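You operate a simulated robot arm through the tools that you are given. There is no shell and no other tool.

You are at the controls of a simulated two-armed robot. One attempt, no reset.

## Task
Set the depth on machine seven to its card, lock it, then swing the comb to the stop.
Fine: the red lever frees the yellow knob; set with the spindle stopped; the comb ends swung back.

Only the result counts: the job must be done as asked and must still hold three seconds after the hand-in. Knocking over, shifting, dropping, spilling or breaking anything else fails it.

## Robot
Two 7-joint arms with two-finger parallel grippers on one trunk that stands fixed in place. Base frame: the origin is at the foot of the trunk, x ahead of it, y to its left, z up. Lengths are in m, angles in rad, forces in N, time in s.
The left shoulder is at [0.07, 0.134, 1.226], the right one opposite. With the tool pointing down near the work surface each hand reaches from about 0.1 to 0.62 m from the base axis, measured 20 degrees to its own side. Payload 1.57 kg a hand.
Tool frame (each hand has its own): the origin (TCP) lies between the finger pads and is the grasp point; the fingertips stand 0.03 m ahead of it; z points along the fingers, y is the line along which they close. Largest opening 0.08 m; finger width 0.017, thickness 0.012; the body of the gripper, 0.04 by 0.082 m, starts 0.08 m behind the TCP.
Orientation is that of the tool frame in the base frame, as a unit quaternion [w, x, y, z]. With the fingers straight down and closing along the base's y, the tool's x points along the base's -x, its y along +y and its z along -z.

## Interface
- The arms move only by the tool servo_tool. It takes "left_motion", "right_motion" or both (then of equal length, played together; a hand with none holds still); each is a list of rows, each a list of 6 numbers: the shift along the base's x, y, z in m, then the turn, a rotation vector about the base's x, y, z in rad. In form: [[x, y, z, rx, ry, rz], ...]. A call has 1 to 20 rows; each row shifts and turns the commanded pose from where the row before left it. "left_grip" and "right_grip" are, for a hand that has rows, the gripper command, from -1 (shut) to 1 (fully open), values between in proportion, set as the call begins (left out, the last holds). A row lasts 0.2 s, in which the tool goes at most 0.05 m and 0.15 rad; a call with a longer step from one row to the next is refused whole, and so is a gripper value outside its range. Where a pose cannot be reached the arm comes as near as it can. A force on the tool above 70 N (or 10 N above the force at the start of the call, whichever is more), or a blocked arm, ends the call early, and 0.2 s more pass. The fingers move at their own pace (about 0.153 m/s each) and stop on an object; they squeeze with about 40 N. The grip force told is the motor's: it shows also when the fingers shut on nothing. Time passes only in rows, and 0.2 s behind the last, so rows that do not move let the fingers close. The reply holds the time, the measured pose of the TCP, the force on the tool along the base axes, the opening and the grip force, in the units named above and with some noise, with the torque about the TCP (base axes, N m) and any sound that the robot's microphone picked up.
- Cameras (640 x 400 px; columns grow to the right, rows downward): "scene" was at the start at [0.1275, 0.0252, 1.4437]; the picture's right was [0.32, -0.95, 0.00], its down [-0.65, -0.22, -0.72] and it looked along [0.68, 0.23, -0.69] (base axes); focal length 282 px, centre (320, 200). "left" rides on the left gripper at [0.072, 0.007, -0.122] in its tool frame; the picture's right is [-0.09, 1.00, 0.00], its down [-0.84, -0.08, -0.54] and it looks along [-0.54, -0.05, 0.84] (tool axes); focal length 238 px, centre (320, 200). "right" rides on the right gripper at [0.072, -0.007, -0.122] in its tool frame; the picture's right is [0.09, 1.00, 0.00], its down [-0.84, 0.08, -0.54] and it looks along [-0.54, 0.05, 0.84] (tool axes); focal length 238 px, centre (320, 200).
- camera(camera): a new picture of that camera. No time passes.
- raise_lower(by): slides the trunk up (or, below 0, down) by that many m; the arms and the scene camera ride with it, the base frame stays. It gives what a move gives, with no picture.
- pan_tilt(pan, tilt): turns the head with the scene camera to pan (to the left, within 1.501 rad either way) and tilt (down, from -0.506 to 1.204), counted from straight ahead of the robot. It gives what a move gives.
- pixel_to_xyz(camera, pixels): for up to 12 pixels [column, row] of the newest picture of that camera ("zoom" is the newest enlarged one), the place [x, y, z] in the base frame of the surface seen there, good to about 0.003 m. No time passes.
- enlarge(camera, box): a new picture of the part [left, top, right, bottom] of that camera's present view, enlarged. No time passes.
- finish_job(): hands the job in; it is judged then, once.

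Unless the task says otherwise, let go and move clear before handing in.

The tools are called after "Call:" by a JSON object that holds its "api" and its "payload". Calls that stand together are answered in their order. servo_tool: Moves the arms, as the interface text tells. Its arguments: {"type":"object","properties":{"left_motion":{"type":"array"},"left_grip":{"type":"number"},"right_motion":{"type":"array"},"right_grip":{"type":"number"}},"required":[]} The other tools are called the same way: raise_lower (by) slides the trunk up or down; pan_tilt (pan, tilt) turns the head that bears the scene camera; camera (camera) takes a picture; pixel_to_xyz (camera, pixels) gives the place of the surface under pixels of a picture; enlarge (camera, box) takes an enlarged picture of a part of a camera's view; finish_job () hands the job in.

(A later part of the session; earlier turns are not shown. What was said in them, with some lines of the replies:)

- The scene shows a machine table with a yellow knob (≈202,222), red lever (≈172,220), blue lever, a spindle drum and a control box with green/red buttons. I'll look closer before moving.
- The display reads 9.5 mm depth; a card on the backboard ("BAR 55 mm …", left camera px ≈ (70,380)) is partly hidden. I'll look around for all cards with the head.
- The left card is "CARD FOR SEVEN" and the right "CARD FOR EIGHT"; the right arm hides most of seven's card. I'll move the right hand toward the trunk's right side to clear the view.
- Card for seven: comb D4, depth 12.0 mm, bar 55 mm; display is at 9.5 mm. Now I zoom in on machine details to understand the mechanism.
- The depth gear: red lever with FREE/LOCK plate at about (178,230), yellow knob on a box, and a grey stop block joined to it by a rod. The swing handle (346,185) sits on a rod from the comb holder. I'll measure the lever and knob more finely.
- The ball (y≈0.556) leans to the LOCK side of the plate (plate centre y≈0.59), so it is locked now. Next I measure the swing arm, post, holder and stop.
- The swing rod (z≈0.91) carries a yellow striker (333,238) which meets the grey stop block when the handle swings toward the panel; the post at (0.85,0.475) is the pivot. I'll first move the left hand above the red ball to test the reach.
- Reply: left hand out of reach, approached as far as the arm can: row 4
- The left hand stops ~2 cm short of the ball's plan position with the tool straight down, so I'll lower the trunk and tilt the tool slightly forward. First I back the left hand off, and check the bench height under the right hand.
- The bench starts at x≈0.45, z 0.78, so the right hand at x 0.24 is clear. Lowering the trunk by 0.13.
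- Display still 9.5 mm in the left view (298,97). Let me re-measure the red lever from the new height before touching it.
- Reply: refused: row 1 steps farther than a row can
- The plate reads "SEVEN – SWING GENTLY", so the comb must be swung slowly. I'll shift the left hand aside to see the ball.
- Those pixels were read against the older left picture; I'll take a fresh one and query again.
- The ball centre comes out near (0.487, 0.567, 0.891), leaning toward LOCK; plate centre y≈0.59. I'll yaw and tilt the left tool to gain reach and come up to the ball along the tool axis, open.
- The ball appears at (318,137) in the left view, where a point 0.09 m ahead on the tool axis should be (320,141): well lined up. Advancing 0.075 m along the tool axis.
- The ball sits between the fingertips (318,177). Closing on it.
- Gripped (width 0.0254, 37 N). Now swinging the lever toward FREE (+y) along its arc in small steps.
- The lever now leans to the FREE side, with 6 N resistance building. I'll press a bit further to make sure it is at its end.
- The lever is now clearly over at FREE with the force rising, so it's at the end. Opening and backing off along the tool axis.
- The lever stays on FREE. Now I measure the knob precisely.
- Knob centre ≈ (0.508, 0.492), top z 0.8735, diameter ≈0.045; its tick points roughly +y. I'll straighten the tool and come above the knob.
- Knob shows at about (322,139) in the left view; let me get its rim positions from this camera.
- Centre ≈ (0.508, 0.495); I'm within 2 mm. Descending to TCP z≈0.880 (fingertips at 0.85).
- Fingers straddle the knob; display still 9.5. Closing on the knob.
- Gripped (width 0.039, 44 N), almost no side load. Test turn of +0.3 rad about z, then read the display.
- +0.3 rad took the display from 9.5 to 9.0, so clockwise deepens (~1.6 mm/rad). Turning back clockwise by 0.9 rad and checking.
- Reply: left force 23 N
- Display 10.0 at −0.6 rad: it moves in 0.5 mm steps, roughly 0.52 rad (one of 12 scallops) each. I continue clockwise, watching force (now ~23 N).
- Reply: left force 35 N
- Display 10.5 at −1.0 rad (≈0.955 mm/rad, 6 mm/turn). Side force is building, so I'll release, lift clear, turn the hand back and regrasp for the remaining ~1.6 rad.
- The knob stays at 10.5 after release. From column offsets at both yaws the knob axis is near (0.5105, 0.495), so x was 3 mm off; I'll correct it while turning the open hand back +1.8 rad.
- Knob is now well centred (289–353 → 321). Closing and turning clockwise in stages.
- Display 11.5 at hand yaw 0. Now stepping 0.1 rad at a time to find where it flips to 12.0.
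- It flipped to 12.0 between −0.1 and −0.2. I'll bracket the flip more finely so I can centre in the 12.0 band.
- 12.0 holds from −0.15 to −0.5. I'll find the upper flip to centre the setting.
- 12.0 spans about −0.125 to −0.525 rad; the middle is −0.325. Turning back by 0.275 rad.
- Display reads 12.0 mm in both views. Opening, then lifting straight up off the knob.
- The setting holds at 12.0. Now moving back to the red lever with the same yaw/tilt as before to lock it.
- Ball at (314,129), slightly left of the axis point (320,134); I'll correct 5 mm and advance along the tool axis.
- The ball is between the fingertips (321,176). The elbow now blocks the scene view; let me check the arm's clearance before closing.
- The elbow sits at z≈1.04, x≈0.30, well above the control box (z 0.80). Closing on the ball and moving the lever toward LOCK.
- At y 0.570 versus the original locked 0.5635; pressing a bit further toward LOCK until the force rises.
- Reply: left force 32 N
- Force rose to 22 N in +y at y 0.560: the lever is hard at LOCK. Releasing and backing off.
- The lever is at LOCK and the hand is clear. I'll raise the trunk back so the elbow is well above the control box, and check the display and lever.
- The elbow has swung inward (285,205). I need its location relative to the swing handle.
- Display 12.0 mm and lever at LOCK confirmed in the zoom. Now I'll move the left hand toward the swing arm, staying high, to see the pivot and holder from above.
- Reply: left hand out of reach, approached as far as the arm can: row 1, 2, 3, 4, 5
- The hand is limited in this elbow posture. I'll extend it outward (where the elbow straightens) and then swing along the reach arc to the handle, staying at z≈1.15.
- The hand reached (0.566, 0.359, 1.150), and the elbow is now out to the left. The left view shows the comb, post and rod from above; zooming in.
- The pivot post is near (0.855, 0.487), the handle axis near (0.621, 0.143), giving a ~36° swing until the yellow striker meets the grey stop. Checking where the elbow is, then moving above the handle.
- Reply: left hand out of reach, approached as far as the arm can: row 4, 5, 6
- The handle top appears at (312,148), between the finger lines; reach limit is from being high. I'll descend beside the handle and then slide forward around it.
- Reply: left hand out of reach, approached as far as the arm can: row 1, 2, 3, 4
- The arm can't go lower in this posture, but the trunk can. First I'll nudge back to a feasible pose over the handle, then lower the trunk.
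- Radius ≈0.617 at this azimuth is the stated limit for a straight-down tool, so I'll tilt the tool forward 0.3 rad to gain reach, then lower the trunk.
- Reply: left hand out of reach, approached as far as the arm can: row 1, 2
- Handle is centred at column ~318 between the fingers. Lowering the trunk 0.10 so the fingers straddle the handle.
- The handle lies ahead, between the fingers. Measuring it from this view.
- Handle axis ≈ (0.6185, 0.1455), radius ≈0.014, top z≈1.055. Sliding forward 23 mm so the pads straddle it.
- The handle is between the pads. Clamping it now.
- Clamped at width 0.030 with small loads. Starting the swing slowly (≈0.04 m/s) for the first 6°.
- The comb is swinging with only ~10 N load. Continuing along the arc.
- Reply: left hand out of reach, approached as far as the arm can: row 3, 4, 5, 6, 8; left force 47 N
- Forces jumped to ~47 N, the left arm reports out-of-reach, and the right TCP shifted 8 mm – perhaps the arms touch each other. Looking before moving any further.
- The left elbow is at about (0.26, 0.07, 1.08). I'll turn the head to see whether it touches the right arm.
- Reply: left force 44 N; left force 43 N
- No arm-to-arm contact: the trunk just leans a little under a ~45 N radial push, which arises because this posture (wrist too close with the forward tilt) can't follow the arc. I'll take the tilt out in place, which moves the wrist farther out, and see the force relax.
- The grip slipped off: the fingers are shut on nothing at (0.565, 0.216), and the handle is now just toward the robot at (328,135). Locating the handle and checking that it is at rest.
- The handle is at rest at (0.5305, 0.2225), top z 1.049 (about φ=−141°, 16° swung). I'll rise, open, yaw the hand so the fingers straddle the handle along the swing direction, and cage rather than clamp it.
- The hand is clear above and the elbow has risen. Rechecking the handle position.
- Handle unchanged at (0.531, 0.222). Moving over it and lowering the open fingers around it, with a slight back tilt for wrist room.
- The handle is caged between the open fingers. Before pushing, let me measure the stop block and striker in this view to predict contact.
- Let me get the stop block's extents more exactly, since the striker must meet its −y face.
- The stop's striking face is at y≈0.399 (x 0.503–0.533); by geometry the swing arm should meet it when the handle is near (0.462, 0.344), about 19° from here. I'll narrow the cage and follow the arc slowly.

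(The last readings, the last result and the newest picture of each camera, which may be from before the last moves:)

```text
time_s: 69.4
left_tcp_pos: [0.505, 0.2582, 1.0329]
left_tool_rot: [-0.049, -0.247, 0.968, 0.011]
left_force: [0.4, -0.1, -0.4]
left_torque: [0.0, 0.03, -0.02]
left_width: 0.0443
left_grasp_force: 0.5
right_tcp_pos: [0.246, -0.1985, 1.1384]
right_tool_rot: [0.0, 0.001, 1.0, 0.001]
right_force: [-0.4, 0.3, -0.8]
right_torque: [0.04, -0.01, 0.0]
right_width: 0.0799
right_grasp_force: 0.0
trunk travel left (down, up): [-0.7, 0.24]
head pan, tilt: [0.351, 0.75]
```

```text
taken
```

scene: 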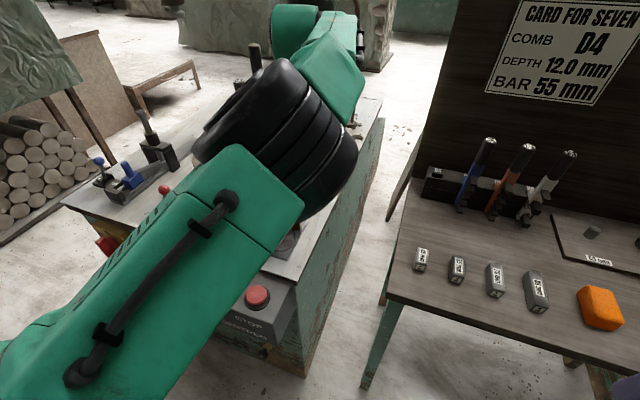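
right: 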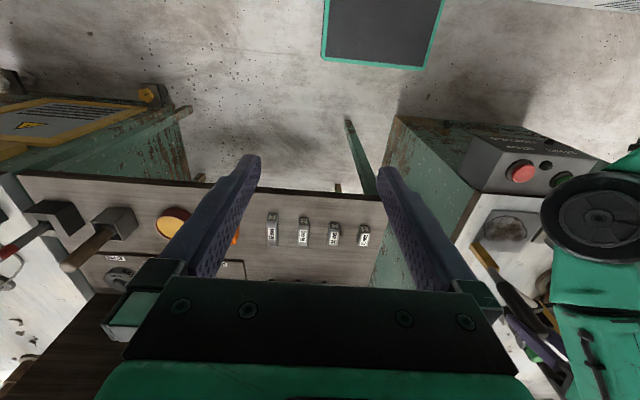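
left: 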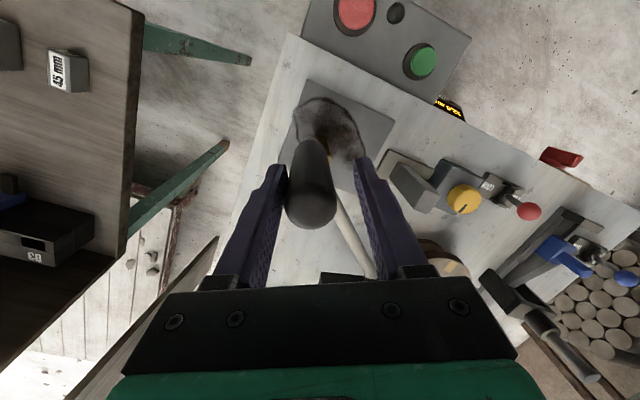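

The trailing finger pushes the handle smoothly with no load. Continuing slowly.

Call:
{"api": "servo_tool", "payload": {"left_motion": [[-0.004, 0.0062, 0, 0, 0, 0], [-0.0039, 0.0063, 0, 0, 0, 0], [-0.0037, 0.0064, 0, 0, 0, 0], [-0.0036, 0.0064, 0, 0, 0, 0], [-0.0035, 0.0065, 0, 0, 0, 0], [-0.0034, 0.0066, 0, 0, 0, 0], [-0.0033, 0.0066, 0, 0, 0, 0], [-0.0016, 0.0033, 0, 0, 0, 0]]}}

Call:
{"api": "camera", "payload": {"camera": "left"}}

Call:
{"api": "camera", "payload": {"camera": "scene"}}

```text
time_s: 71.2
left_tcp_pos: [0.4761, 0.3072, 1.0331]
left_tool_rot: [-0.049, -0.246, 0.968, 0.012]
left_force: [1.1, -0.1, -0.7]
left_torque: [-0.02, -0.03, 0.0]
left_width: 0.0448
left_grasp_force: 0.2
right_tcp_pos: [0.2461, -0.1981, 1.1377]
right_tool_rot: [-0.001, 0.0, 1.0, 0.001]
right_force: [0.3, 0.1, 0.0]
right_torque: [-0.01, 0.02, 0.03]
right_width: 0.0798
right_grasp_force: 0.2
trunk travel left (down, up): [-0.7, 0.24]
head pan, tilt: [0.351, 0.75]
```

```text
taken
```

left: 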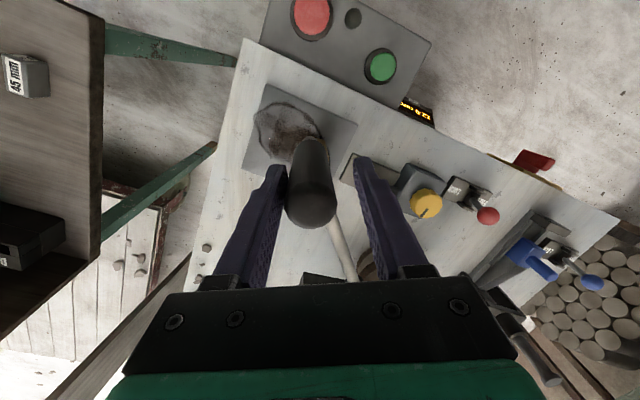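

```text
taken
```

scene: 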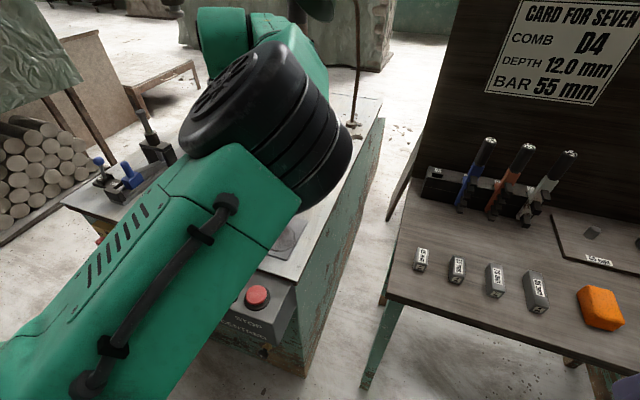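

About 6° remain to the predicted contact. Slowing to 0.015 m/s.

Call:
{"api": "servo_tool", "payload": {"left_motion": [[-0.0013, 0.0027, 0, 0, 0, 0], [-0.0013, 0.0027, 0, 0, 0, 0], [-0.0013, 0.0027, 0, 0, 0, 0], [-0.0013, 0.0027, 0, 0, 0, 0], [-0.0012, 0.0027, 0, 0, 0, 0], [-0.0012, 0.0027, 0, 0, 0, 0], [-0.0012, 0.0028, 0, 0, 0, 0], [-0.0012, 0.0028, 0, 0, 0, 0]]}}

Call:
{"api": "camera", "payload": {"camera": "left"}}

Call:
{"api": "enlarge", "payload": {"camera": "left", "box": [250, 100, 490, 280]}}

```text
time_s: 73.0
left_tcp_pos: [0.4686, 0.3287, 1.0321]
left_tool_rot: [-0.048, -0.247, 0.968, 0.012]
left_force: [0.5, -0.6, -0.5]
left_torque: [-0.02, 0.0, 0.01]
left_width: 0.0447
left_grasp_force: 0.3
right_tcp_pos: [0.2456, -0.1971, 1.1381]
right_tool_rot: [0.0, 0.0, 1.0, 0.001]
right_force: [0.1, 0.1, 0.5]
right_torque: [0.03, 0.0, 0.0]
right_width: 0.0801
right_grasp_force: 0.0
trunk travel left (down, up): [-0.7, 0.24]
head pan, tilt: [0.351, 0.75]
```

```text
taken
```

left: 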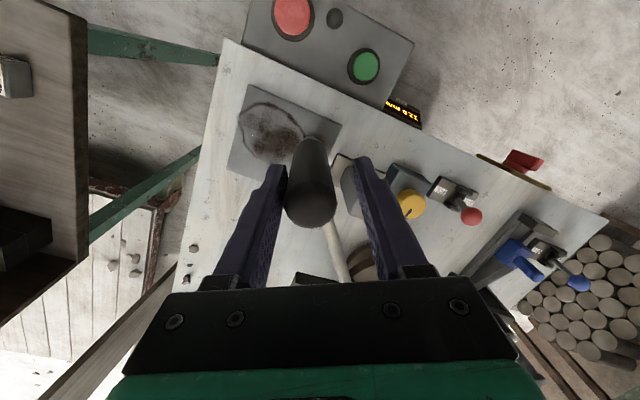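

```text
2.22 times, centred on (370, 190) of left
```

zoom: 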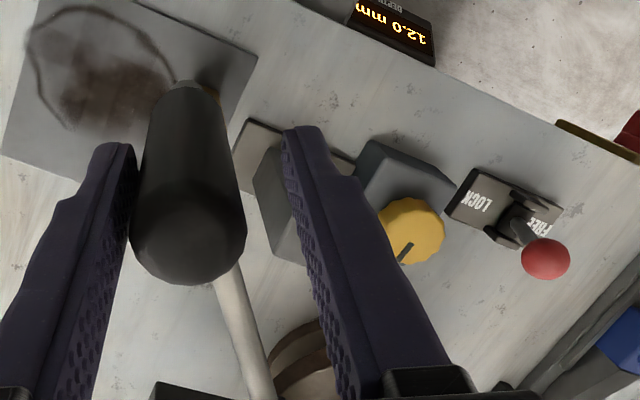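

Still free (no force); the rod is nearing the stop. Continuing at 0.01 m/s in short calls.

Call:
{"api": "servo_tool", "payload": {"left_motion": [[-0.0008, 0.0019, 0, 0, 0, 0], [-0.0008, 0.0019, 0, 0, 0, 0], [-0.0008, 0.0019, 0, 0, 0, 0], [-0.0008, 0.0019, 0, 0, 0, 0], [-0.0007, 0.0019, 0, 0, 0, 0]]}}

Call:
{"api": "enlarge", "payload": {"camera": "left", "box": [250, 100, 490, 280]}}

```text
time_s: 74.2
left_tcp_pos: [0.465, 0.3387, 1.0319]
left_tool_rot: [-0.049, -0.246, 0.968, 0.012]
left_force: [0.7, 0.1, -1.1]
left_torque: [-0.03, -0.01, -0.02]
left_width: 0.0446
left_grasp_force: 0.3
right_tcp_pos: [0.2469, -0.1983, 1.1361]
right_tool_rot: [0.001, 0.0, 1.0, 0.001]
right_force: [0.6, 0.6, -0.1]
right_torque: [0.01, 0.0, 0.05]
right_width: 0.0803
right_grasp_force: 0.2
trunk travel left (down, up): [-0.7, 0.24]
head pan, tilt: [0.351, 0.75]
```

```text
2.22 times, centred on (370, 190) of left
```

zoom: 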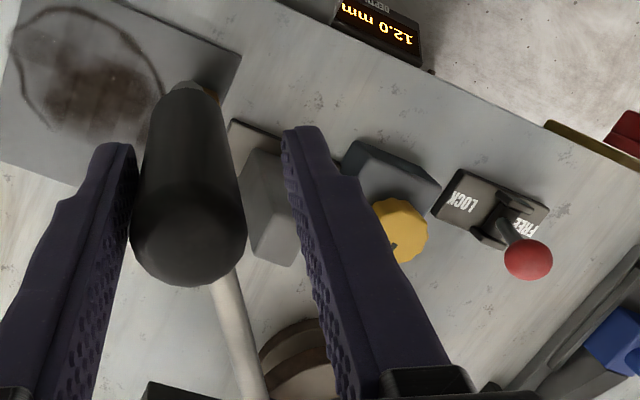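

Still free. Continuing.

Call:
{"api": "servo_tool", "payload": {"left_motion": [[-0.0007, 0.0019, 0, 0, 0, 0], [-0.0007, 0.0019, 0, 0, 0, 0], [-0.0007, 0.0019, 0, 0, 0, 0], [-0.0007, 0.0019, 0, 0, 0, 0]]}}

Call:
{"api": "enlarge", "payload": {"camera": "left", "box": [250, 100, 490, 280]}}

```text
time_s: 75.2
left_tcp_pos: [0.4603, 0.3452, 1.0319]
left_tool_rot: [-0.049, -0.247, 0.968, 0.013]
left_force: [0.2, -0.8, -0.3]
left_torque: [0.01, -0.01, 0.0]
left_width: 0.0444
left_grasp_force: 0.7
right_tcp_pos: [0.2473, -0.1969, 1.1378]
right_tool_rot: [0.0, 0.001, 1.0, 0.001]
right_force: [1.1, -0.1, -0.6]
right_torque: [-0.01, -0.01, -0.01]
right_width: 0.08
right_grasp_force: 0.1
trunk travel left (down, up): [-0.7, 0.24]
head pan, tilt: [0.351, 0.75]
```

```text
2.22 times, centred on (370, 190) of left
```

zoom: 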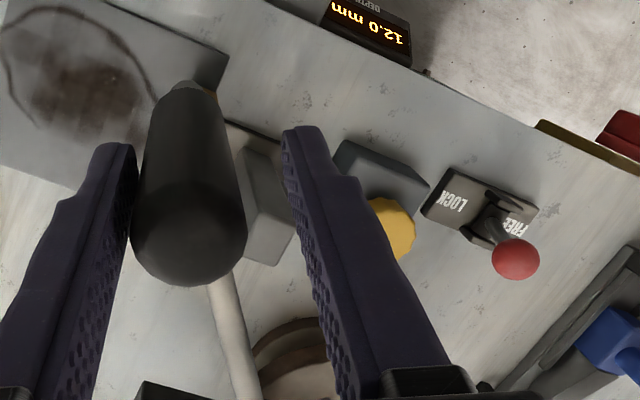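

Still no contact force; gap closing. Continuing in small steps.

Call:
{"api": "servo_tool", "payload": {"left_motion": [[-0.0006, 0.0019, 0, 0, 0, 0], [-0.0006, 0.0019, 0, 0, 0, 0], [-0.0006, 0.0019, 0, 0, 0, 0], [-0.0006, 0.0019, 0, 0, 0, 0]]}}

Call:
{"api": "enlarge", "payload": {"camera": "left", "box": [250, 100, 490, 280]}}

```text
time_s: 76.2
left_tcp_pos: [0.4592, 0.3517, 1.0324]
left_tool_rot: [-0.049, -0.247, 0.968, 0.011]
left_force: [0.1, -0.9, -0.9]
left_torque: [0.0, 0.02, 0.05]
left_width: 0.0448
left_grasp_force: 0.1
right_tcp_pos: [0.2461, -0.1989, 1.1381]
right_tool_rot: [0.0, 0.0, 1.0, 0.001]
right_force: [-0.2, 0.3, 0.3]
right_torque: [0.02, -0.01, 0.0]
right_width: 0.0799
right_grasp_force: 0.1
trunk travel left (down, up): [-0.7, 0.24]
head pan, tilt: [0.351, 0.75]
```

```text
2.22 times, centred on (370, 190) of left
```

zoom: 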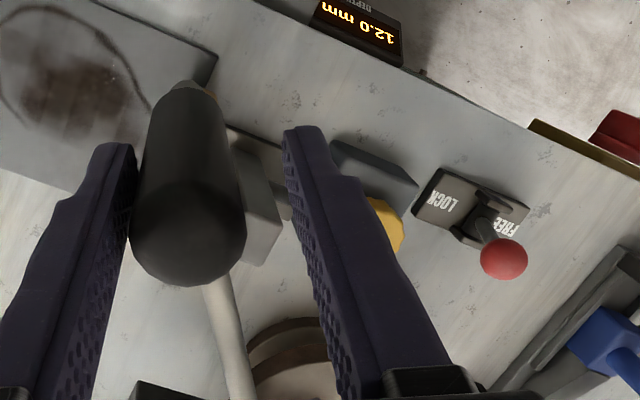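

No contact yet. Continuing.

Call:
{"api": "servo_tool", "payload": {"left_motion": [[-0.0006, 0.0019, 0, 0, 0, 0], [-0.0006, 0.0019, 0, 0, 0, 0], [-0.0006, 0.0019, 0, 0, 0, 0], [-0.0006, 0.0019, 0, 0, 0, 0]]}}

Call:
{"api": "enlarge", "payload": {"camera": "left", "box": [250, 100, 490, 280]}}

Call:
{"api": "camera", "payload": {"camera": "right"}}

```text
time_s: 77.2
left_tcp_pos: [0.458, 0.3559, 1.0319]
left_tool_rot: [-0.05, -0.245, 0.968, 0.013]
left_force: [1.2, -11.4, 0.0]
left_torque: [-0.34, -0.02, -0.11]
left_width: 0.0529
left_grasp_force: 5.2
right_tcp_pos: [0.2457, -0.2009, 1.1372]
right_tool_rot: [0.0, 0.0, 1.0, 0.002]
right_force: [-0.9, -0.7, 0.2]
right_torque: [0.0, 0.02, -0.03]
right_width: 0.0801
right_grasp_force: 0.0
trunk travel left (down, up): [-0.7, 0.24]
head pan, tilt: [0.351, 0.75]
```

```text
2.22 times, centred on (370, 190) of left
```

zoom: 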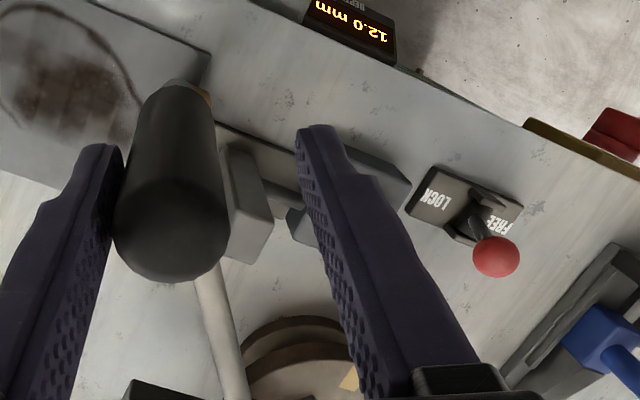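

```text
taken
```

right: 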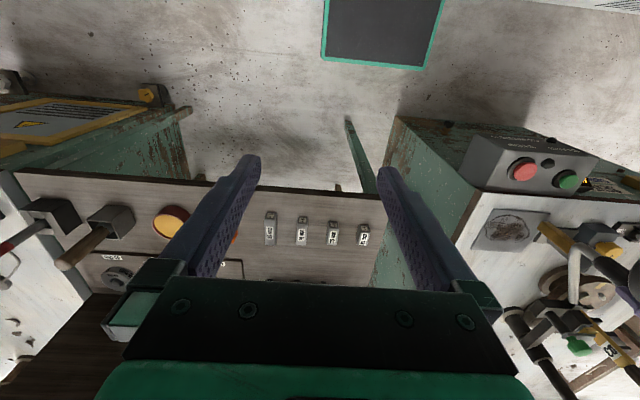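

Contact: −11 N in y, and the trailing finger is being pushed (opening grew to 0.053). Checking from the right camera that the striker is on the stop.

Call:
{"api": "enlarge", "payload": {"camera": "right", "box": [470, 180, 640, 310]}}

```text
3.08 times, centred on (555, 245) of right
```

zoom: 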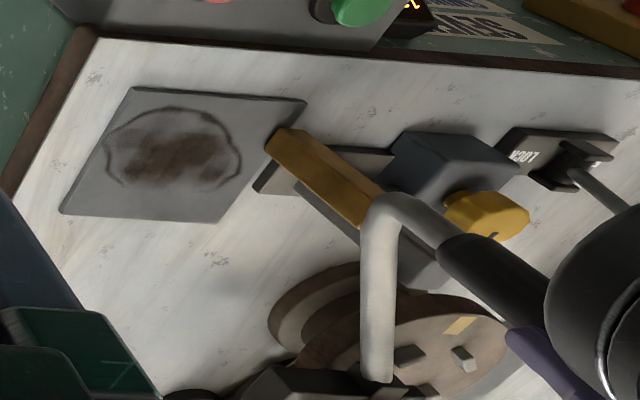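

The handle stopped at φ≈−160°, right where contact was predicted, with the striker on the stop. I'll press a touch more and hold briefly to be sure it seats.

Call:
{"api": "servo_tool", "payload": {"left_motion": [[-0.0005, 0.0015, 0, 0, 0, 0], [-0.0005, 0.0015, 0, 0, 0, 0], [0, 0, 0, 0, 0, 0], [0, 0, 0, 0, 0, 0], [0, 0, 0, 0, 0, 0]]}}

Call:
{"api": "enlarge", "payload": {"camera": "left", "box": [250, 100, 490, 280]}}

Call:
{"api": "enlarge", "payload": {"camera": "right", "box": [470, 180, 640, 310]}}

```text
time_s: 78.4
left_tcp_pos: [0.4565, 0.3595, 1.0327]
left_tool_rot: [-0.049, -0.246, 0.968, 0.013]
left_force: [3.1, -16.0, -1.5]
left_torque: [-0.53, -0.05, -0.18]
left_width: 0.0584
left_grasp_force: 7.8
right_tcp_pos: [0.247, -0.202, 1.1373]
right_tool_rot: [0.0, 0.0, 1.0, 0.002]
right_force: [0.5, -0.3, -0.3]
right_torque: [0.03, 0.02, -0.01]
right_width: 0.0798
right_grasp_force: 0.0
trunk travel left (down, up): [-0.7, 0.24]
head pan, tilt: [0.351, 0.75]
```

```text
2.22 times, centred on (370, 190) of left
```

zoom: 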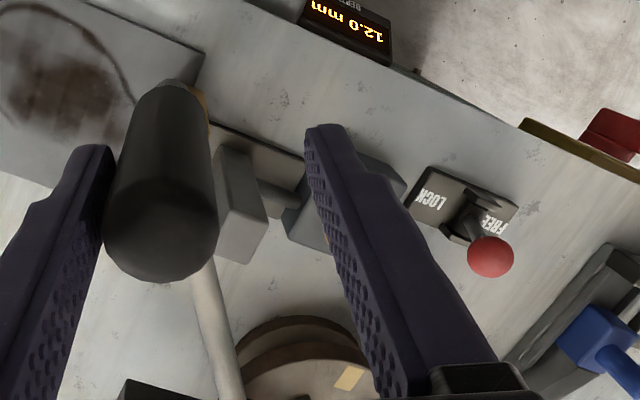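

```text
3.08 times, centred on (555, 245) of right
```

zoom: 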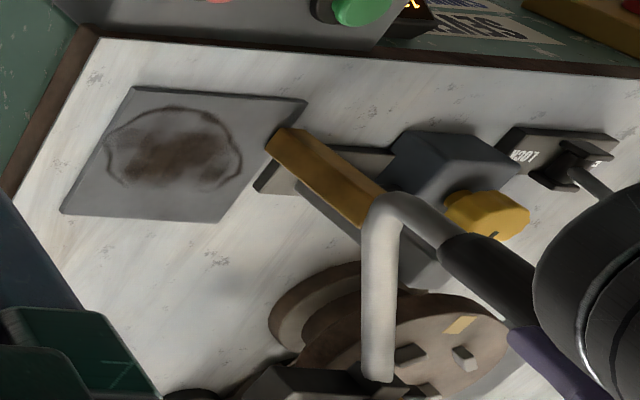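

The arm did not move further between the two right-camera pictures while the force rose to 16 N: it is firmly on the stop, display still 12.0 and locked. Now I swing it back gently along the same arc.

Call:
{"api": "servo_tool", "payload": {"left_motion": [[0.0023, -0.0044, 0, 0, 0, 0], [0.0023, -0.0044, 0, 0, 0, 0], [0.0023, -0.0044, 0, 0, 0, 0], [0.0023, -0.0044, 0, 0, 0, 0], [0.0022, -0.0044, 0, 0, 0, 0], [0.0027, -0.0068, 0, 0, 0, 0], [0.0027, -0.0068, 0, 0, 0, 0], [0.0028, -0.0068, 0, 0, 0, 0], [0.0028, -0.0068, 0, 0, 0, 0]]}}

Call:
{"api": "enlarge", "payload": {"camera": "left", "box": [250, 100, 490, 280]}}

Call:
{"api": "enlarge", "payload": {"camera": "right", "box": [470, 180, 640, 310]}}

```text
time_s: 80.4
left_tcp_pos: [0.4776, 0.3143, 1.0324]
left_tool_rot: [-0.049, -0.246, 0.968, 0.012]
left_force: [-1.0, 0.5, 0.2]
left_torque: [0.0, 0.01, 0.04]
left_width: 0.0446
left_grasp_force: 0.9
right_tcp_pos: [0.2461, -0.1978, 1.138]
right_tool_rot: [0.0, 0.0, 1.0, 0.001]
right_force: [-0.2, -0.9, 0.1]
right_torque: [0.02, -0.01, 0.0]
right_width: 0.0799
right_grasp_force: 0.1
trunk travel left (down, up): [-0.7, 0.24]
head pan, tilt: [0.351, 0.75]
```

```text
2.22 times, centred on (370, 190) of left
```

zoom: 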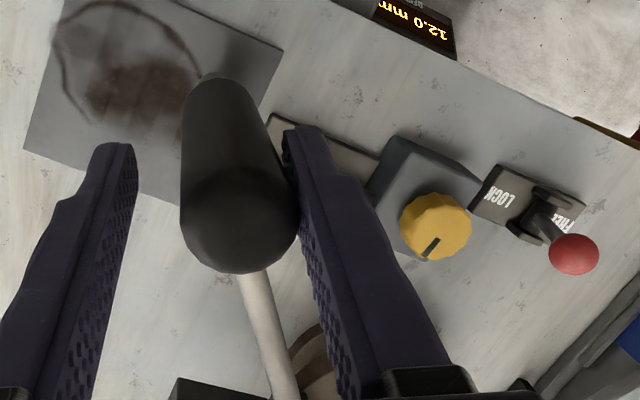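

```text
3.08 times, centred on (555, 245) of right
```

zoom: 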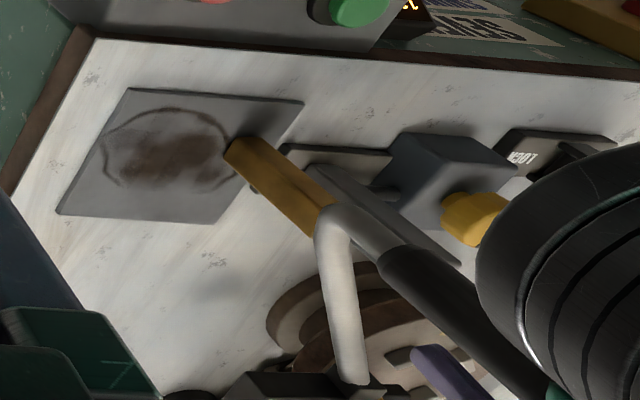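

The other finger now brings the handle back. Continuing along the arc.

Call:
{"api": "servo_tool", "payload": {"left_motion": [[0.0032, -0.0066, 0, 0, 0, 0], [0.0032, -0.0066, 0, 0, 0, 0], [0.0033, -0.0066, 0, 0, 0, 0], [0.0034, -0.0066, 0, 0, 0, 0], [0.0036, -0.0064, 0, 0, 0, 0], [0.0037, -0.0064, 0, 0, 0, 0], [0.0037, -0.0064, 0, 0, 0, 0], [0.0038, -0.0063, 0, 0, 0, 0], [0.004, -0.0062, 0, 0, 0, 0], [0.0041, -0.0061, 0, 0, 0, 0], [0.0041, -0.0061, 0, 0, 0, 0], [0.0042, -0.0061, 0, 0, 0, 0]]}}

Call:
{"api": "camera", "payload": {"camera": "left"}}

Call:
{"api": "camera", "payload": {"camera": "scene"}}

```text
time_s: 83.0
left_tcp_pos: [0.5267, 0.2509, 1.0322]
left_tool_rot: [-0.049, -0.246, 0.968, 0.012]
left_force: [0.0, 0.9, -0.3]
left_torque: [-0.03, 0.02, -0.02]
left_width: 0.0446
left_grasp_force: 0.5
left hand out of reach, approached as far as the arm can: row 1, 4, 6
right_tcp_pos: [0.2461, -0.1962, 1.1383]
right_tool_rot: [0.0, 0.0, 1.0, 0.0]
right_force: [-0.1, -1.2, 0.2]
right_torque: [-0.03, 0.01, 0.01]
right_width: 0.0799
right_grasp_force: 0.0
trunk travel left (down, up): [-0.7, 0.24]
head pan, tilt: [0.351, 0.75]
```

```text
taken
```

left: 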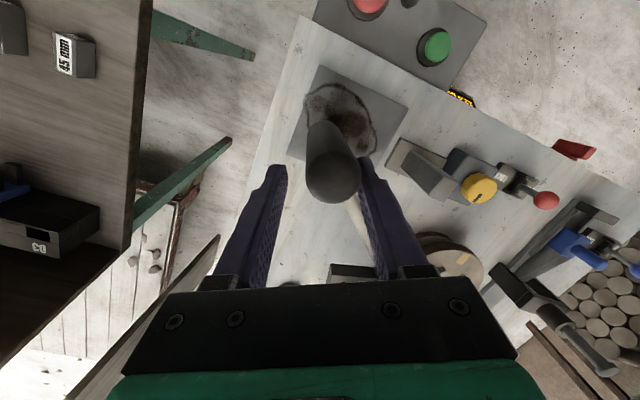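

```text
taken
```

scene: 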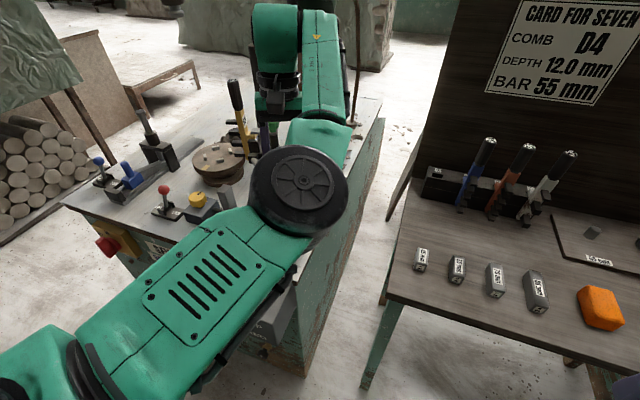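

Some rows were out of reach and the TCP sits ~1.5 cm inward of the handle's arc. Measuring the handle before correcting.

Call:
{"api": "pixel_to_xyz", "payload": {"camera": "left", "pixels": [[332, 178], [332, 190], [315, 178], [350, 178], [330, 150]]}}

```text
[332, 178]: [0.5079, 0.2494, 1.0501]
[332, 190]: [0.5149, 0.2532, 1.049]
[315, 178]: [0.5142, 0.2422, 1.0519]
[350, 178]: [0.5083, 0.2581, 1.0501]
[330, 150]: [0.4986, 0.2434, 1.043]
```

The handle is at (0.511, 0.250), 14 mm off the finger centre toward the robot. I'll slide the hand toward it to re-centre before going on.

Call:
{"api": "servo_tool", "payload": {"left_motion": [[-0.004, -0.0022, 0, 0, 0, 0], [-0.004, -0.0022, 0, 0, 0, 0], [-0.004, -0.0022, 0, 0, 0, 0], [0, 0, 0, 0, 0, 0]]}}

Call:
{"api": "camera", "payload": {"camera": "left"}}

```text
time_s: 84.0
left_tcp_pos: [0.5265, 0.2503, 1.033]
left_tool_rot: [-0.049, -0.246, 0.968, 0.012]
left_force: [1.4, 0.6, 0.5]
left_torque: [0.02, -0.01, 0.0]
left_width: 0.0442
left_grasp_force: 0.2
left hand out of reach, approached as far as the arm can: row 1, 2, 3
right_tcp_pos: [0.2464, -0.1974, 1.1376]
right_tool_rot: [0.0, 0.0, 1.0, 0.001]
right_force: [0.7, -0.2, 1.3]
right_torque: [0.0, -0.01, -0.02]
right_width: 0.08
right_grasp_force: 0.1
trunk travel left (down, up): [-0.7, 0.24]
head pan, tilt: [0.351, 0.75]
```

```text
taken
```

left: 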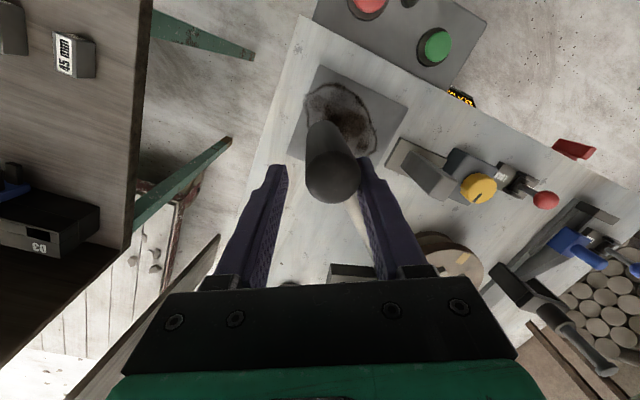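

The hand can't come inward in this posture. Tilting the tool back (tips toward the robot) lets the fingers reach the handle while the wrist stays out.

Call:
{"api": "servo_tool", "payload": {"left_motion": [[-0.002, -0.001, 0, 0, 0.07, 0], [-0.005, -0.0028, 0, 0, 0.07, 0], [-0.005, -0.0028, 0, 0, 0.03, 0], [0, 0, 0, 0, 0, 0]]}}

Call:
{"api": "camera", "payload": {"camera": "left"}}

```text
time_s: 85.0
left_tcp_pos: [0.5154, 0.244, 1.0331]
left_tool_rot: [-0.131, -0.244, 0.96, 0.033]
left_force: [-1.1, -0.3, -0.8]
left_torque: [0.0, -0.02, -0.01]
left_width: 0.0442
left_grasp_force: 0.0
right_tcp_pos: [0.246, -0.1979, 1.1378]
right_tool_rot: [0.0, 0.001, 1.0, 0.0]
right_force: [0.4, -0.2, -0.8]
right_torque: [0.04, -0.04, 0.03]
right_width: 0.08
right_grasp_force: 0.0
trunk travel left (down, up): [-0.7, 0.24]
head pan, tilt: [0.351, 0.75]
```

```text
taken
```

left: 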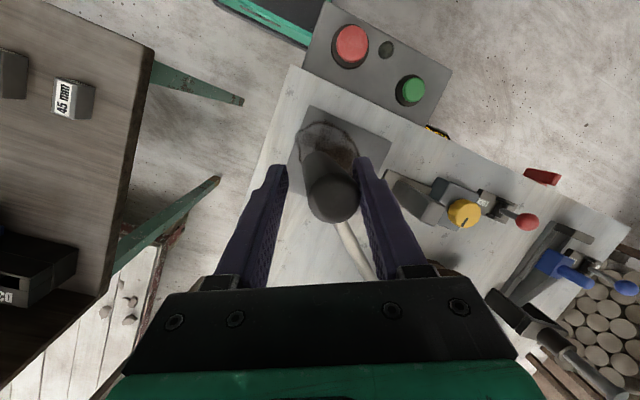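

Centred again (handle at (332,195)). Continuing the return, gradually un-tilting so the wrist keeps a comfortable distance.

Call:
{"api": "servo_tool", "payload": {"left_motion": [[0.0037, -0.0052, 0, 0, -0.01, 0], [0.0038, -0.0052, 0, 0, -0.01, 0], [0.0045, -0.0058, 0, 0, -0.0175, 0], [0.0045, -0.0058, 0, 0, -0.0175, 0], [0.0046, -0.0058, 0, 0, -0.0175, 0], [0.0046, -0.0058, 0, 0, -0.0175, 0]]}}

Call:
{"api": "camera", "payload": {"camera": "left"}}

```text
time_s: 86.4
left_tcp_pos: [0.5419, 0.2097, 1.0332]
left_tool_rot: [-0.086, -0.246, 0.965, 0.021]
left_force: [-0.6, 0.7, 0.2]
left_torque: [0.02, 0.0, 0.01]
left_width: 0.0449
left_grasp_force: 0.1
right_tcp_pos: [0.2452, -0.1977, 1.1377]
right_tool_rot: [0.0, 0.0, 1.0, 0.0]
right_force: [-0.7, -0.5, -0.5]
right_torque: [-0.01, -0.01, 0.02]
right_width: 0.08
right_grasp_force: 0.0
trunk travel left (down, up): [-0.7, 0.24]
head pan, tilt: [0.351, 0.75]
```

```text
taken
```

left: 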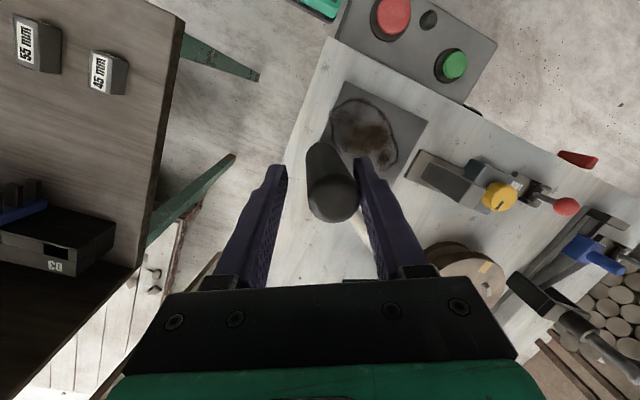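

On track with no limits reported. Continuing.

Call:
{"api": "servo_tool", "payload": {"left_motion": [[0.0048, -0.0055, 0, 0, -0.025, 0], [0.0049, -0.0055, 0, 0, -0.025, 0], [0.0049, -0.0055, 0, 0, -0.025, 0], [0.005, -0.0054, 0, 0, -0.025, 0], [0.0052, -0.0052, 0, 0, -0.025, 0], [0.0053, -0.0051, 0, 0, -0.025, 0], [0.0053, -0.0051, 0, 0, -0.025, 0], [0.0054, -0.005, 0, 0, -0.025, 0]]}}

Call:
{"api": "camera", "payload": {"camera": "left"}}

```text
time_s: 88.2
left_tcp_pos: [0.5807, 0.1668, 1.0333]
left_tool_rot: [0.01, -0.247, 0.969, -0.003]
left_force: [-0.4, -0.2, 0.1]
left_torque: [0.0, 0.04, 0.02]
left_width: 0.0446
left_grasp_force: 0.8
right_tcp_pos: [0.2455, -0.198, 1.1379]
right_tool_rot: [-0.001, 0.001, 1.0, 0.001]
right_force: [0.9, -0.3, -0.1]
right_torque: [0.0, 0.01, -0.03]
right_width: 0.08
right_grasp_force: 0.1
trunk travel left (down, up): [-0.7, 0.24]
head pan, tilt: [0.351, 0.75]
```

```text
taken
```

left: 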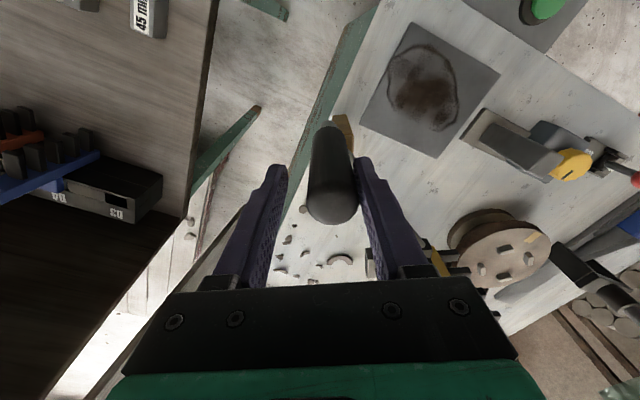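

Nearly home. Continuing slowly toward the original rest position (handle ≈ (0.6185, 0.1455)).

Call:
{"api": "servo_tool", "payload": {"left_motion": [[0.0055, -0.0049, 0, 0, -0.025, 0], [0.0056, -0.0048, 0, 0, -0.025, 0], [0.0057, -0.0047, 0, 0, -0.025, 0], [0.0058, -0.0046, 0, 0, -0.025, 0], [0.004, -0.003, 0, 0, -0.025, 0], [0.0025, -0.0019, 0, 0, -0.025, 0], [0.0025, -0.0018, 0, 0, -0.025, 0], [0.0025, -0.0018, 0, 0, -0.025, 0]]}}

Call:
{"api": "camera", "payload": {"camera": "left"}}

Call:
{"api": "camera", "payload": {"camera": "scene"}}

```text
time_s: 90.0
left_tcp_pos: [0.6158, 0.1411, 1.0328]
left_tool_rot: [0.106, -0.246, 0.963, -0.028]
left_force: [-1.1, 0.0, -0.3]
left_torque: [0.0, 0.02, 0.02]
left_width: 0.0443
left_grasp_force: 0.8
right_tcp_pos: [0.2464, -0.1977, 1.1378]
right_tool_rot: [0.0, 0.0, 1.0, 0.001]
right_force: [0.4, 1.1, -0.1]
right_torque: [0.01, -0.04, -0.04]
right_width: 0.08
right_grasp_force: 0.0
trunk travel left (down, up): [-0.7, 0.24]
head pan, tilt: [0.351, 0.75]
```

```text
taken
```

left: 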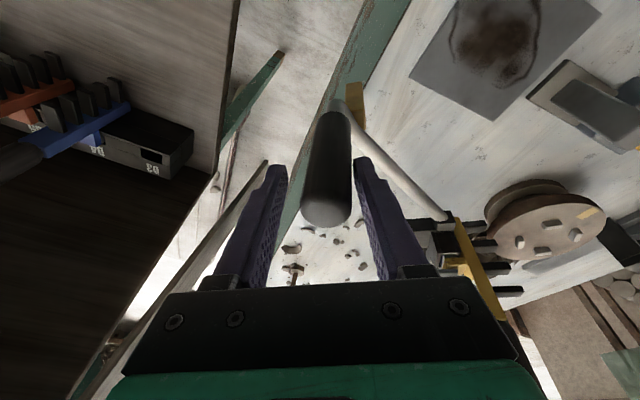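

```text
taken
```

scene: 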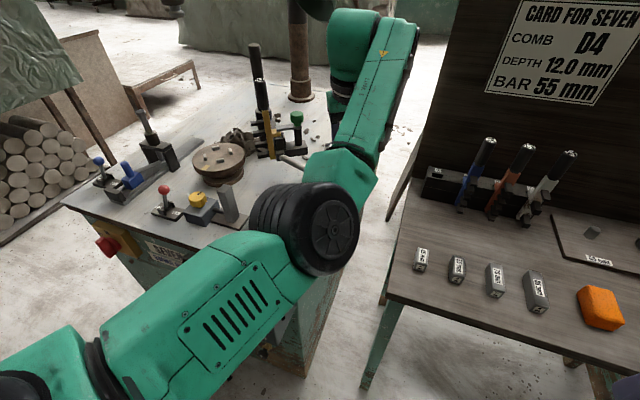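

Handle is within about 1 cm of its rest place. Measuring and finishing the last bit.

Call:
{"api": "pixel_to_xyz", "payload": {"camera": "left", "pixels": [[328, 215], [328, 190], [328, 160], [312, 200], [345, 200]]}}

Call:
{"api": "servo_tool", "payload": {"left_motion": [[0.0017, -0.0012, 0, 0, 0, 0], [0.0017, -0.0012, 0, 0, 0, 0], [0.0017, -0.0012, 0, 0, 0, 0], [0.0017, -0.0012, 0, 0, 0, 0]]}}

Call:
{"api": "camera", "payload": {"camera": "left"}}

Call:
{"api": "pixel_to_xyz", "payload": {"camera": "left", "pixels": [[328, 215], [328, 190], [328, 160], [312, 200], [345, 200]]}}

```text
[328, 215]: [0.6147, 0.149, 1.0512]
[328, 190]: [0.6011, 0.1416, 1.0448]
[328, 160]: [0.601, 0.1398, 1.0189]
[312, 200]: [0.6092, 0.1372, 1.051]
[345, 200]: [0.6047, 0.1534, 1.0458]
```

```text
time_s: 91.0
left_tcp_pos: [0.6215, 0.1373, 1.0319]
left_tool_rot: [0.106, -0.246, 0.963, -0.028]
left_force: [-5.0, 4.4, -0.4]
left_torque: [0.1, 0.17, 0.06]
left_width: 0.0489
left_grasp_force: 2.9
right_tcp_pos: [0.2451, -0.1962, 1.1377]
right_tool_rot: [0.001, 0.0, 1.0, 0.0]
right_force: [-0.2, 0.6, -0.5]
right_torque: [-0.03, 0.04, -0.02]
right_width: 0.0803
right_grasp_force: 0.0
trunk travel left (down, up): [-0.7, 0.24]
head pan, tilt: [0.351, 0.75]
```

```text
taken
```

left: 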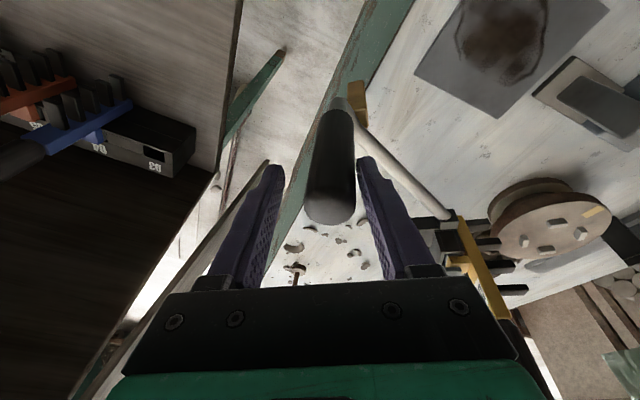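

```text
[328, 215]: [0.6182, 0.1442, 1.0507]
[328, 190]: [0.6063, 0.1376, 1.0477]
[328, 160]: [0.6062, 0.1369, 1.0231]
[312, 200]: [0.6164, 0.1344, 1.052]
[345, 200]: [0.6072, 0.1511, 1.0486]
```

The return hits its own rest stop now (6.7 N, opening pushed to 0.049), with the handle back at (0.618, 0.144). Opening the fingers and lifting off with the trunk.

Call:
{"api": "servo_tool", "payload": {"left_motion": [[0, 0, 0, 0, 0, 0], [0, 0, 0, 0, 0, 0]], "left_grip": 1}}

Call:
{"api": "raise_lower", "payload": {"by": 0.12}}

Call:
{"api": "camera", "payload": {"camera": "left"}}

Call:
{"api": "camera", "payload": {"camera": "scene"}}

```text
time_s: 91.6
left_tcp_pos: [0.6215, 0.1364, 1.0331]
left_tool_rot: [0.106, -0.246, 0.963, -0.027]
left_force: [-0.2, -0.6, -0.2]
left_torque: [0.01, -0.01, 0.0]
left_width: 0.08
left_grasp_force: 0.0
right_tcp_pos: [0.2471, -0.1979, 1.1384]
right_tool_rot: [0.0, 0.0, 1.0, 0.0]
right_force: [-0.4, 0.0, -0.1]
right_torque: [-0.02, -0.03, -0.03]
right_width: 0.0798
right_grasp_force: 0.1
trunk travel left (down, up): [-0.7, 0.24]
head pan, tilt: [0.351, 0.75]
```

```text
time_s: 93.1
left_tcp_pos: [0.623, 0.1366, 1.1537]
left_tool_rot: [0.106, -0.246, 0.963, -0.027]
left_force: [0.1, 0.2, -0.3]
left_torque: [0.0, 0.02, 0.0]
left_width: 0.08
left_grasp_force: 0.0
right_tcp_pos: [0.2465, -0.1989, 1.2572]
right_tool_rot: [0.0, 0.0, 1.0, 0.001]
right_force: [-1.2, -0.7, 0.0]
right_torque: [-0.04, 0.02, 0.02]
right_width: 0.08
right_grasp_force: 0.0
trunk travel left (down, up): [-0.82, 0.12]
head pan, tilt: [0.351, 0.75]
```

```text
taken
```

left: 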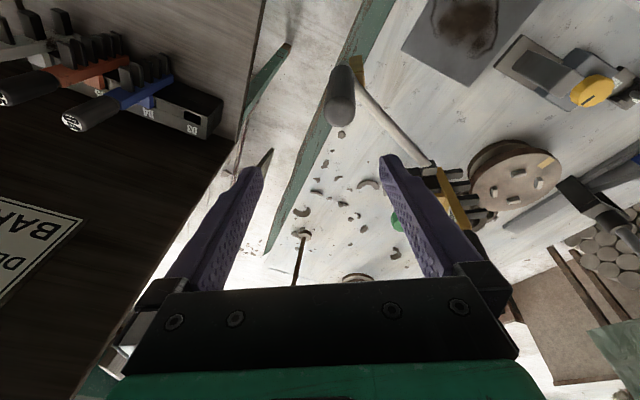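

```text
taken
```

scene: 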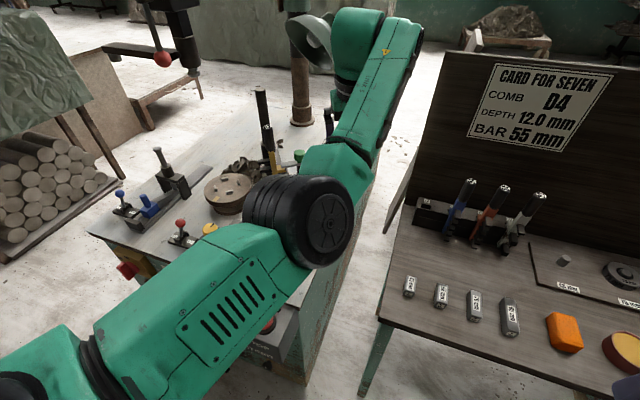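

The hand is off the handle and the comb is back at rest. Raising the trunk further for full clearance, then verifying everything.

Call:
{"api": "raise_lower", "payload": {"by": 0.1}}

Call:
{"api": "camera", "payload": {"camera": "left"}}

Call:
{"api": "enlarge", "payload": {"camera": "left", "box": [300, 0, 640, 260]}}

Call:
{"api": "camera", "payload": {"camera": "scene"}}

```text
time_s: 94.4
left_tcp_pos: [0.6233, 0.1357, 1.2519]
left_tool_rot: [0.106, -0.246, 0.963, -0.027]
left_force: [-0.2, 0.2, -0.2]
left_torque: [0.01, 0.01, 0.01]
left_width: 0.0799
left_grasp_force: 0.1
right_tcp_pos: [0.2463, -0.1973, 1.3576]
right_tool_rot: [0.0, 0.0, 1.0, 0.001]
right_force: [-0.1, -0.1, -1.0]
right_torque: [0.03, 0.02, -0.03]
right_width: 0.0798
right_grasp_force: 0.3
trunk travel left (down, up): [-0.92, 0.02]
head pan, tilt: [0.351, 0.75]
```

```text
taken
```

left: 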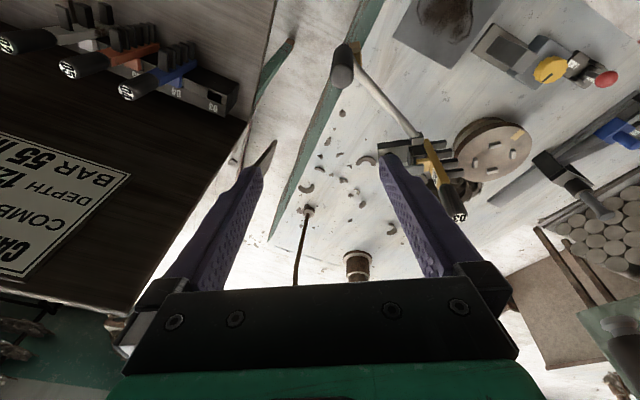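

```text
1.54 times, centred on (470, 130) of left
```

zoom: 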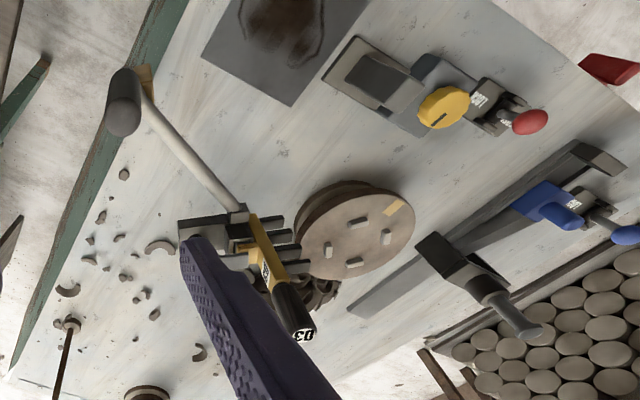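

```text
taken
```

scene: 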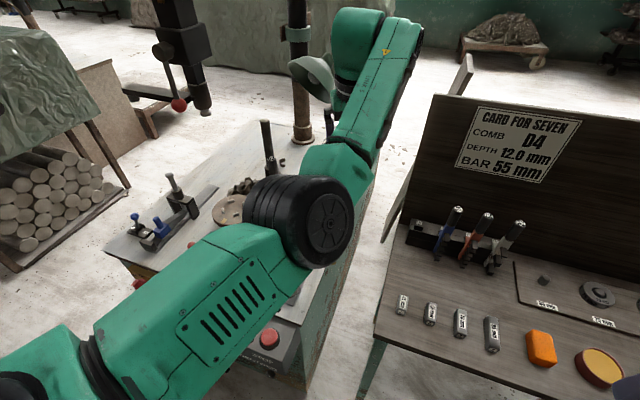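

Comb is home, lever is at LOCK. Before moving the arm away for a final display check, I'll see where the lamp shade is.

Call:
{"api": "pixel_to_xyz", "payload": {"camera": "scene", "pixels": [[315, 70], [325, 95], [300, 35], [300, 110], [265, 130], [350, 45]]}}

```text
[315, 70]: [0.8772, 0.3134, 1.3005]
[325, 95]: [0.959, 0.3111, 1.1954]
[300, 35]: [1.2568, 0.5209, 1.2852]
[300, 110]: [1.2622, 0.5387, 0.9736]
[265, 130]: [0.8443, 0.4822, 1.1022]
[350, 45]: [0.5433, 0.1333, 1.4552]
```

The lamp shade is at x≈0.88, well clear. Moving the left hand out to the left and back.

Call:
{"api": "servo_tool", "payload": {"left_motion": [[-0.015, 0.03, 0, 0, 0.05, 0], [-0.012, 0.035, 0, 0, 0.05, 0], [-0.01, 0.035, 0, 0, 0.05, 0], [-0.01, 0.035, 0, 0, 0.05, 0], [-0.01, 0.035, 0, 0, 0, 0], [-0.02, 0.035, 0, 0, 0, 0], [-0.03, 0.025, 0, 0, 0, 0], [-0.03, 0.02, 0, 0, 0, 0], [0, 0, 0, 0, 0, 0]]}}

Call:
{"api": "camera", "payload": {"camera": "scene"}}

Call:
{"api": "camera", "payload": {"camera": "left"}}

```text
time_s: 96.4
left_tcp_pos: [0.4863, 0.386, 1.2518]
left_tool_rot: [0.009, -0.247, 0.969, -0.003]
left_force: [-0.3, 0.1, -0.1]
left_torque: [-0.03, 0.0, 0.01]
left_width: 0.08
left_grasp_force: 0.1
right_tcp_pos: [0.2462, -0.1977, 1.3573]
right_tool_rot: [0.0, 0.0, 1.0, 0.0]
right_force: [0.7, -0.7, 0.5]
right_torque: [0.0, 0.01, -0.01]
right_width: 0.0798
right_grasp_force: 0.1
trunk travel left (down, up): [-0.92, 0.02]
head pan, tilt: [0.351, 0.75]
```

```text
taken
```

scene: 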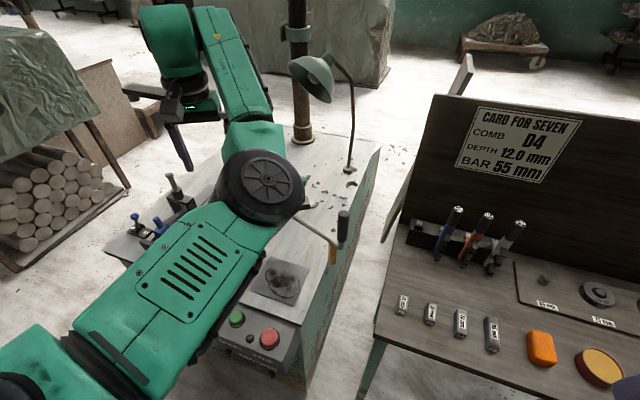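

```text
taken
```

left: 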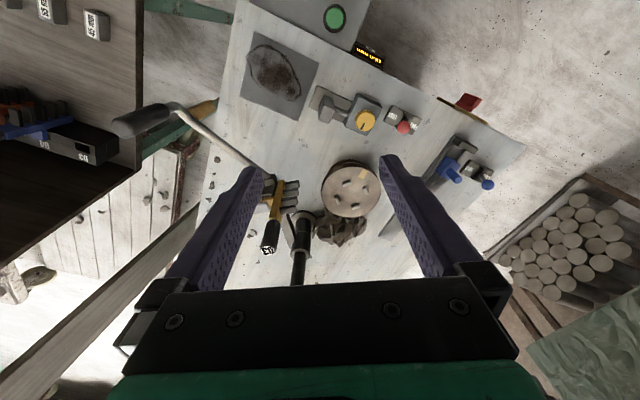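

Call:
{"api": "enlarge", "payload": {"camera": "left", "box": [300, 20, 460, 140]}}

Call:
{"api": "enlarge", "payload": {"camera": "left", "box": [100, 60, 400, 270]}}

Call:
{"api": "pixel_to_xyz", "payload": {"camera": "left", "pixels": [[122, 127], [135, 122], [270, 245], [403, 127], [335, 105], [348, 190]]}}

Call:
{"api": "pixel_to_xyz", "payload": {"camera": "scene", "pixels": [[343, 220], [343, 228], [333, 255]]}}

```text
3.33 times, centred on (380, 80) of left
```

zoom: 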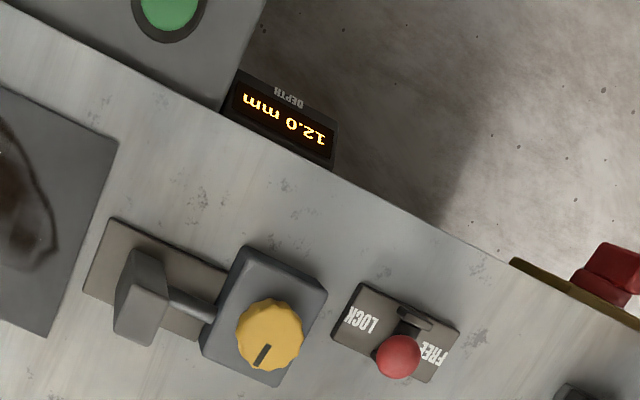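

```text
1.90 times, centred on (250, 165) of left
```

zoom: 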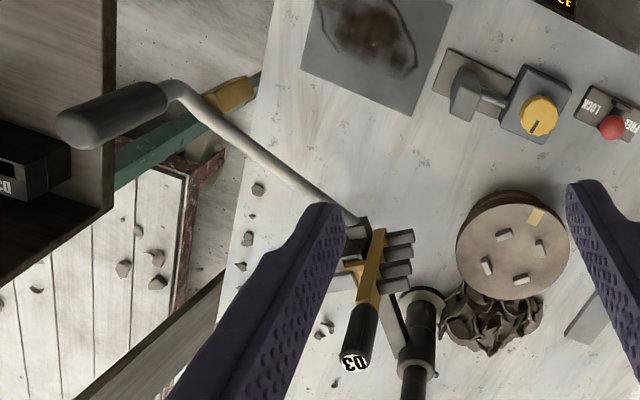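

```text
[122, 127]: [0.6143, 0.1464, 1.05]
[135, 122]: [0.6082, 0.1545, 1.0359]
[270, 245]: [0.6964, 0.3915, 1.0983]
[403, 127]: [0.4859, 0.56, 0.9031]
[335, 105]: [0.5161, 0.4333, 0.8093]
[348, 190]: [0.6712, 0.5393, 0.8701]
```

```text
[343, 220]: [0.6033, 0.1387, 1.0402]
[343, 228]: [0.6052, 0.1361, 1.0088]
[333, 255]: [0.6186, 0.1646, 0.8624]
```

Final check: display 12.0 mm, red ball at (0.486, 0.560, 0.903) on the LOCK side, handle back at (0.603, 0.139), the same reading as at the start, and the spindle's yellow mark unmoved. Both hands are clear, so I'm handing in.

Call:
{"api": "finish_job", "payload": {}}

```text
The job is handed in.
```

The job is handed in. Machine seven's depth is set to 12.0 mm as its card asks, and the red lever is back at LOCK. The comb was swung to the depth stop and brought back to its rest position.

- **Depth:** the display read 9.5 mm at the start and 12.0 mm at the final check. I set the knob to the middle of its 12.0 mm band. It briefly went to 12.5 mm while I found the band's edges.
- **Spindle:** I saw no sign that it was running, and I never touched START.
- **Swing:** the handle met the depth stop at low speed and I held it there with up to about 16 N. It then went back until it pressed on its rest stop, where its position matched the first picture.
- **One slip:** early in the swing my grip slipped off the handle and the arm jumped about 4° on its own. It came to rest well short of the stop. I finished the swing by guiding the handle between loosely open fingers.
- **Comb:** the fitted comb is D3, while the card calls for D4. You didn't ask for a comb change, so I left it.

Both hands were clear at hand-in, and I saw nothing else knocked or shifted.
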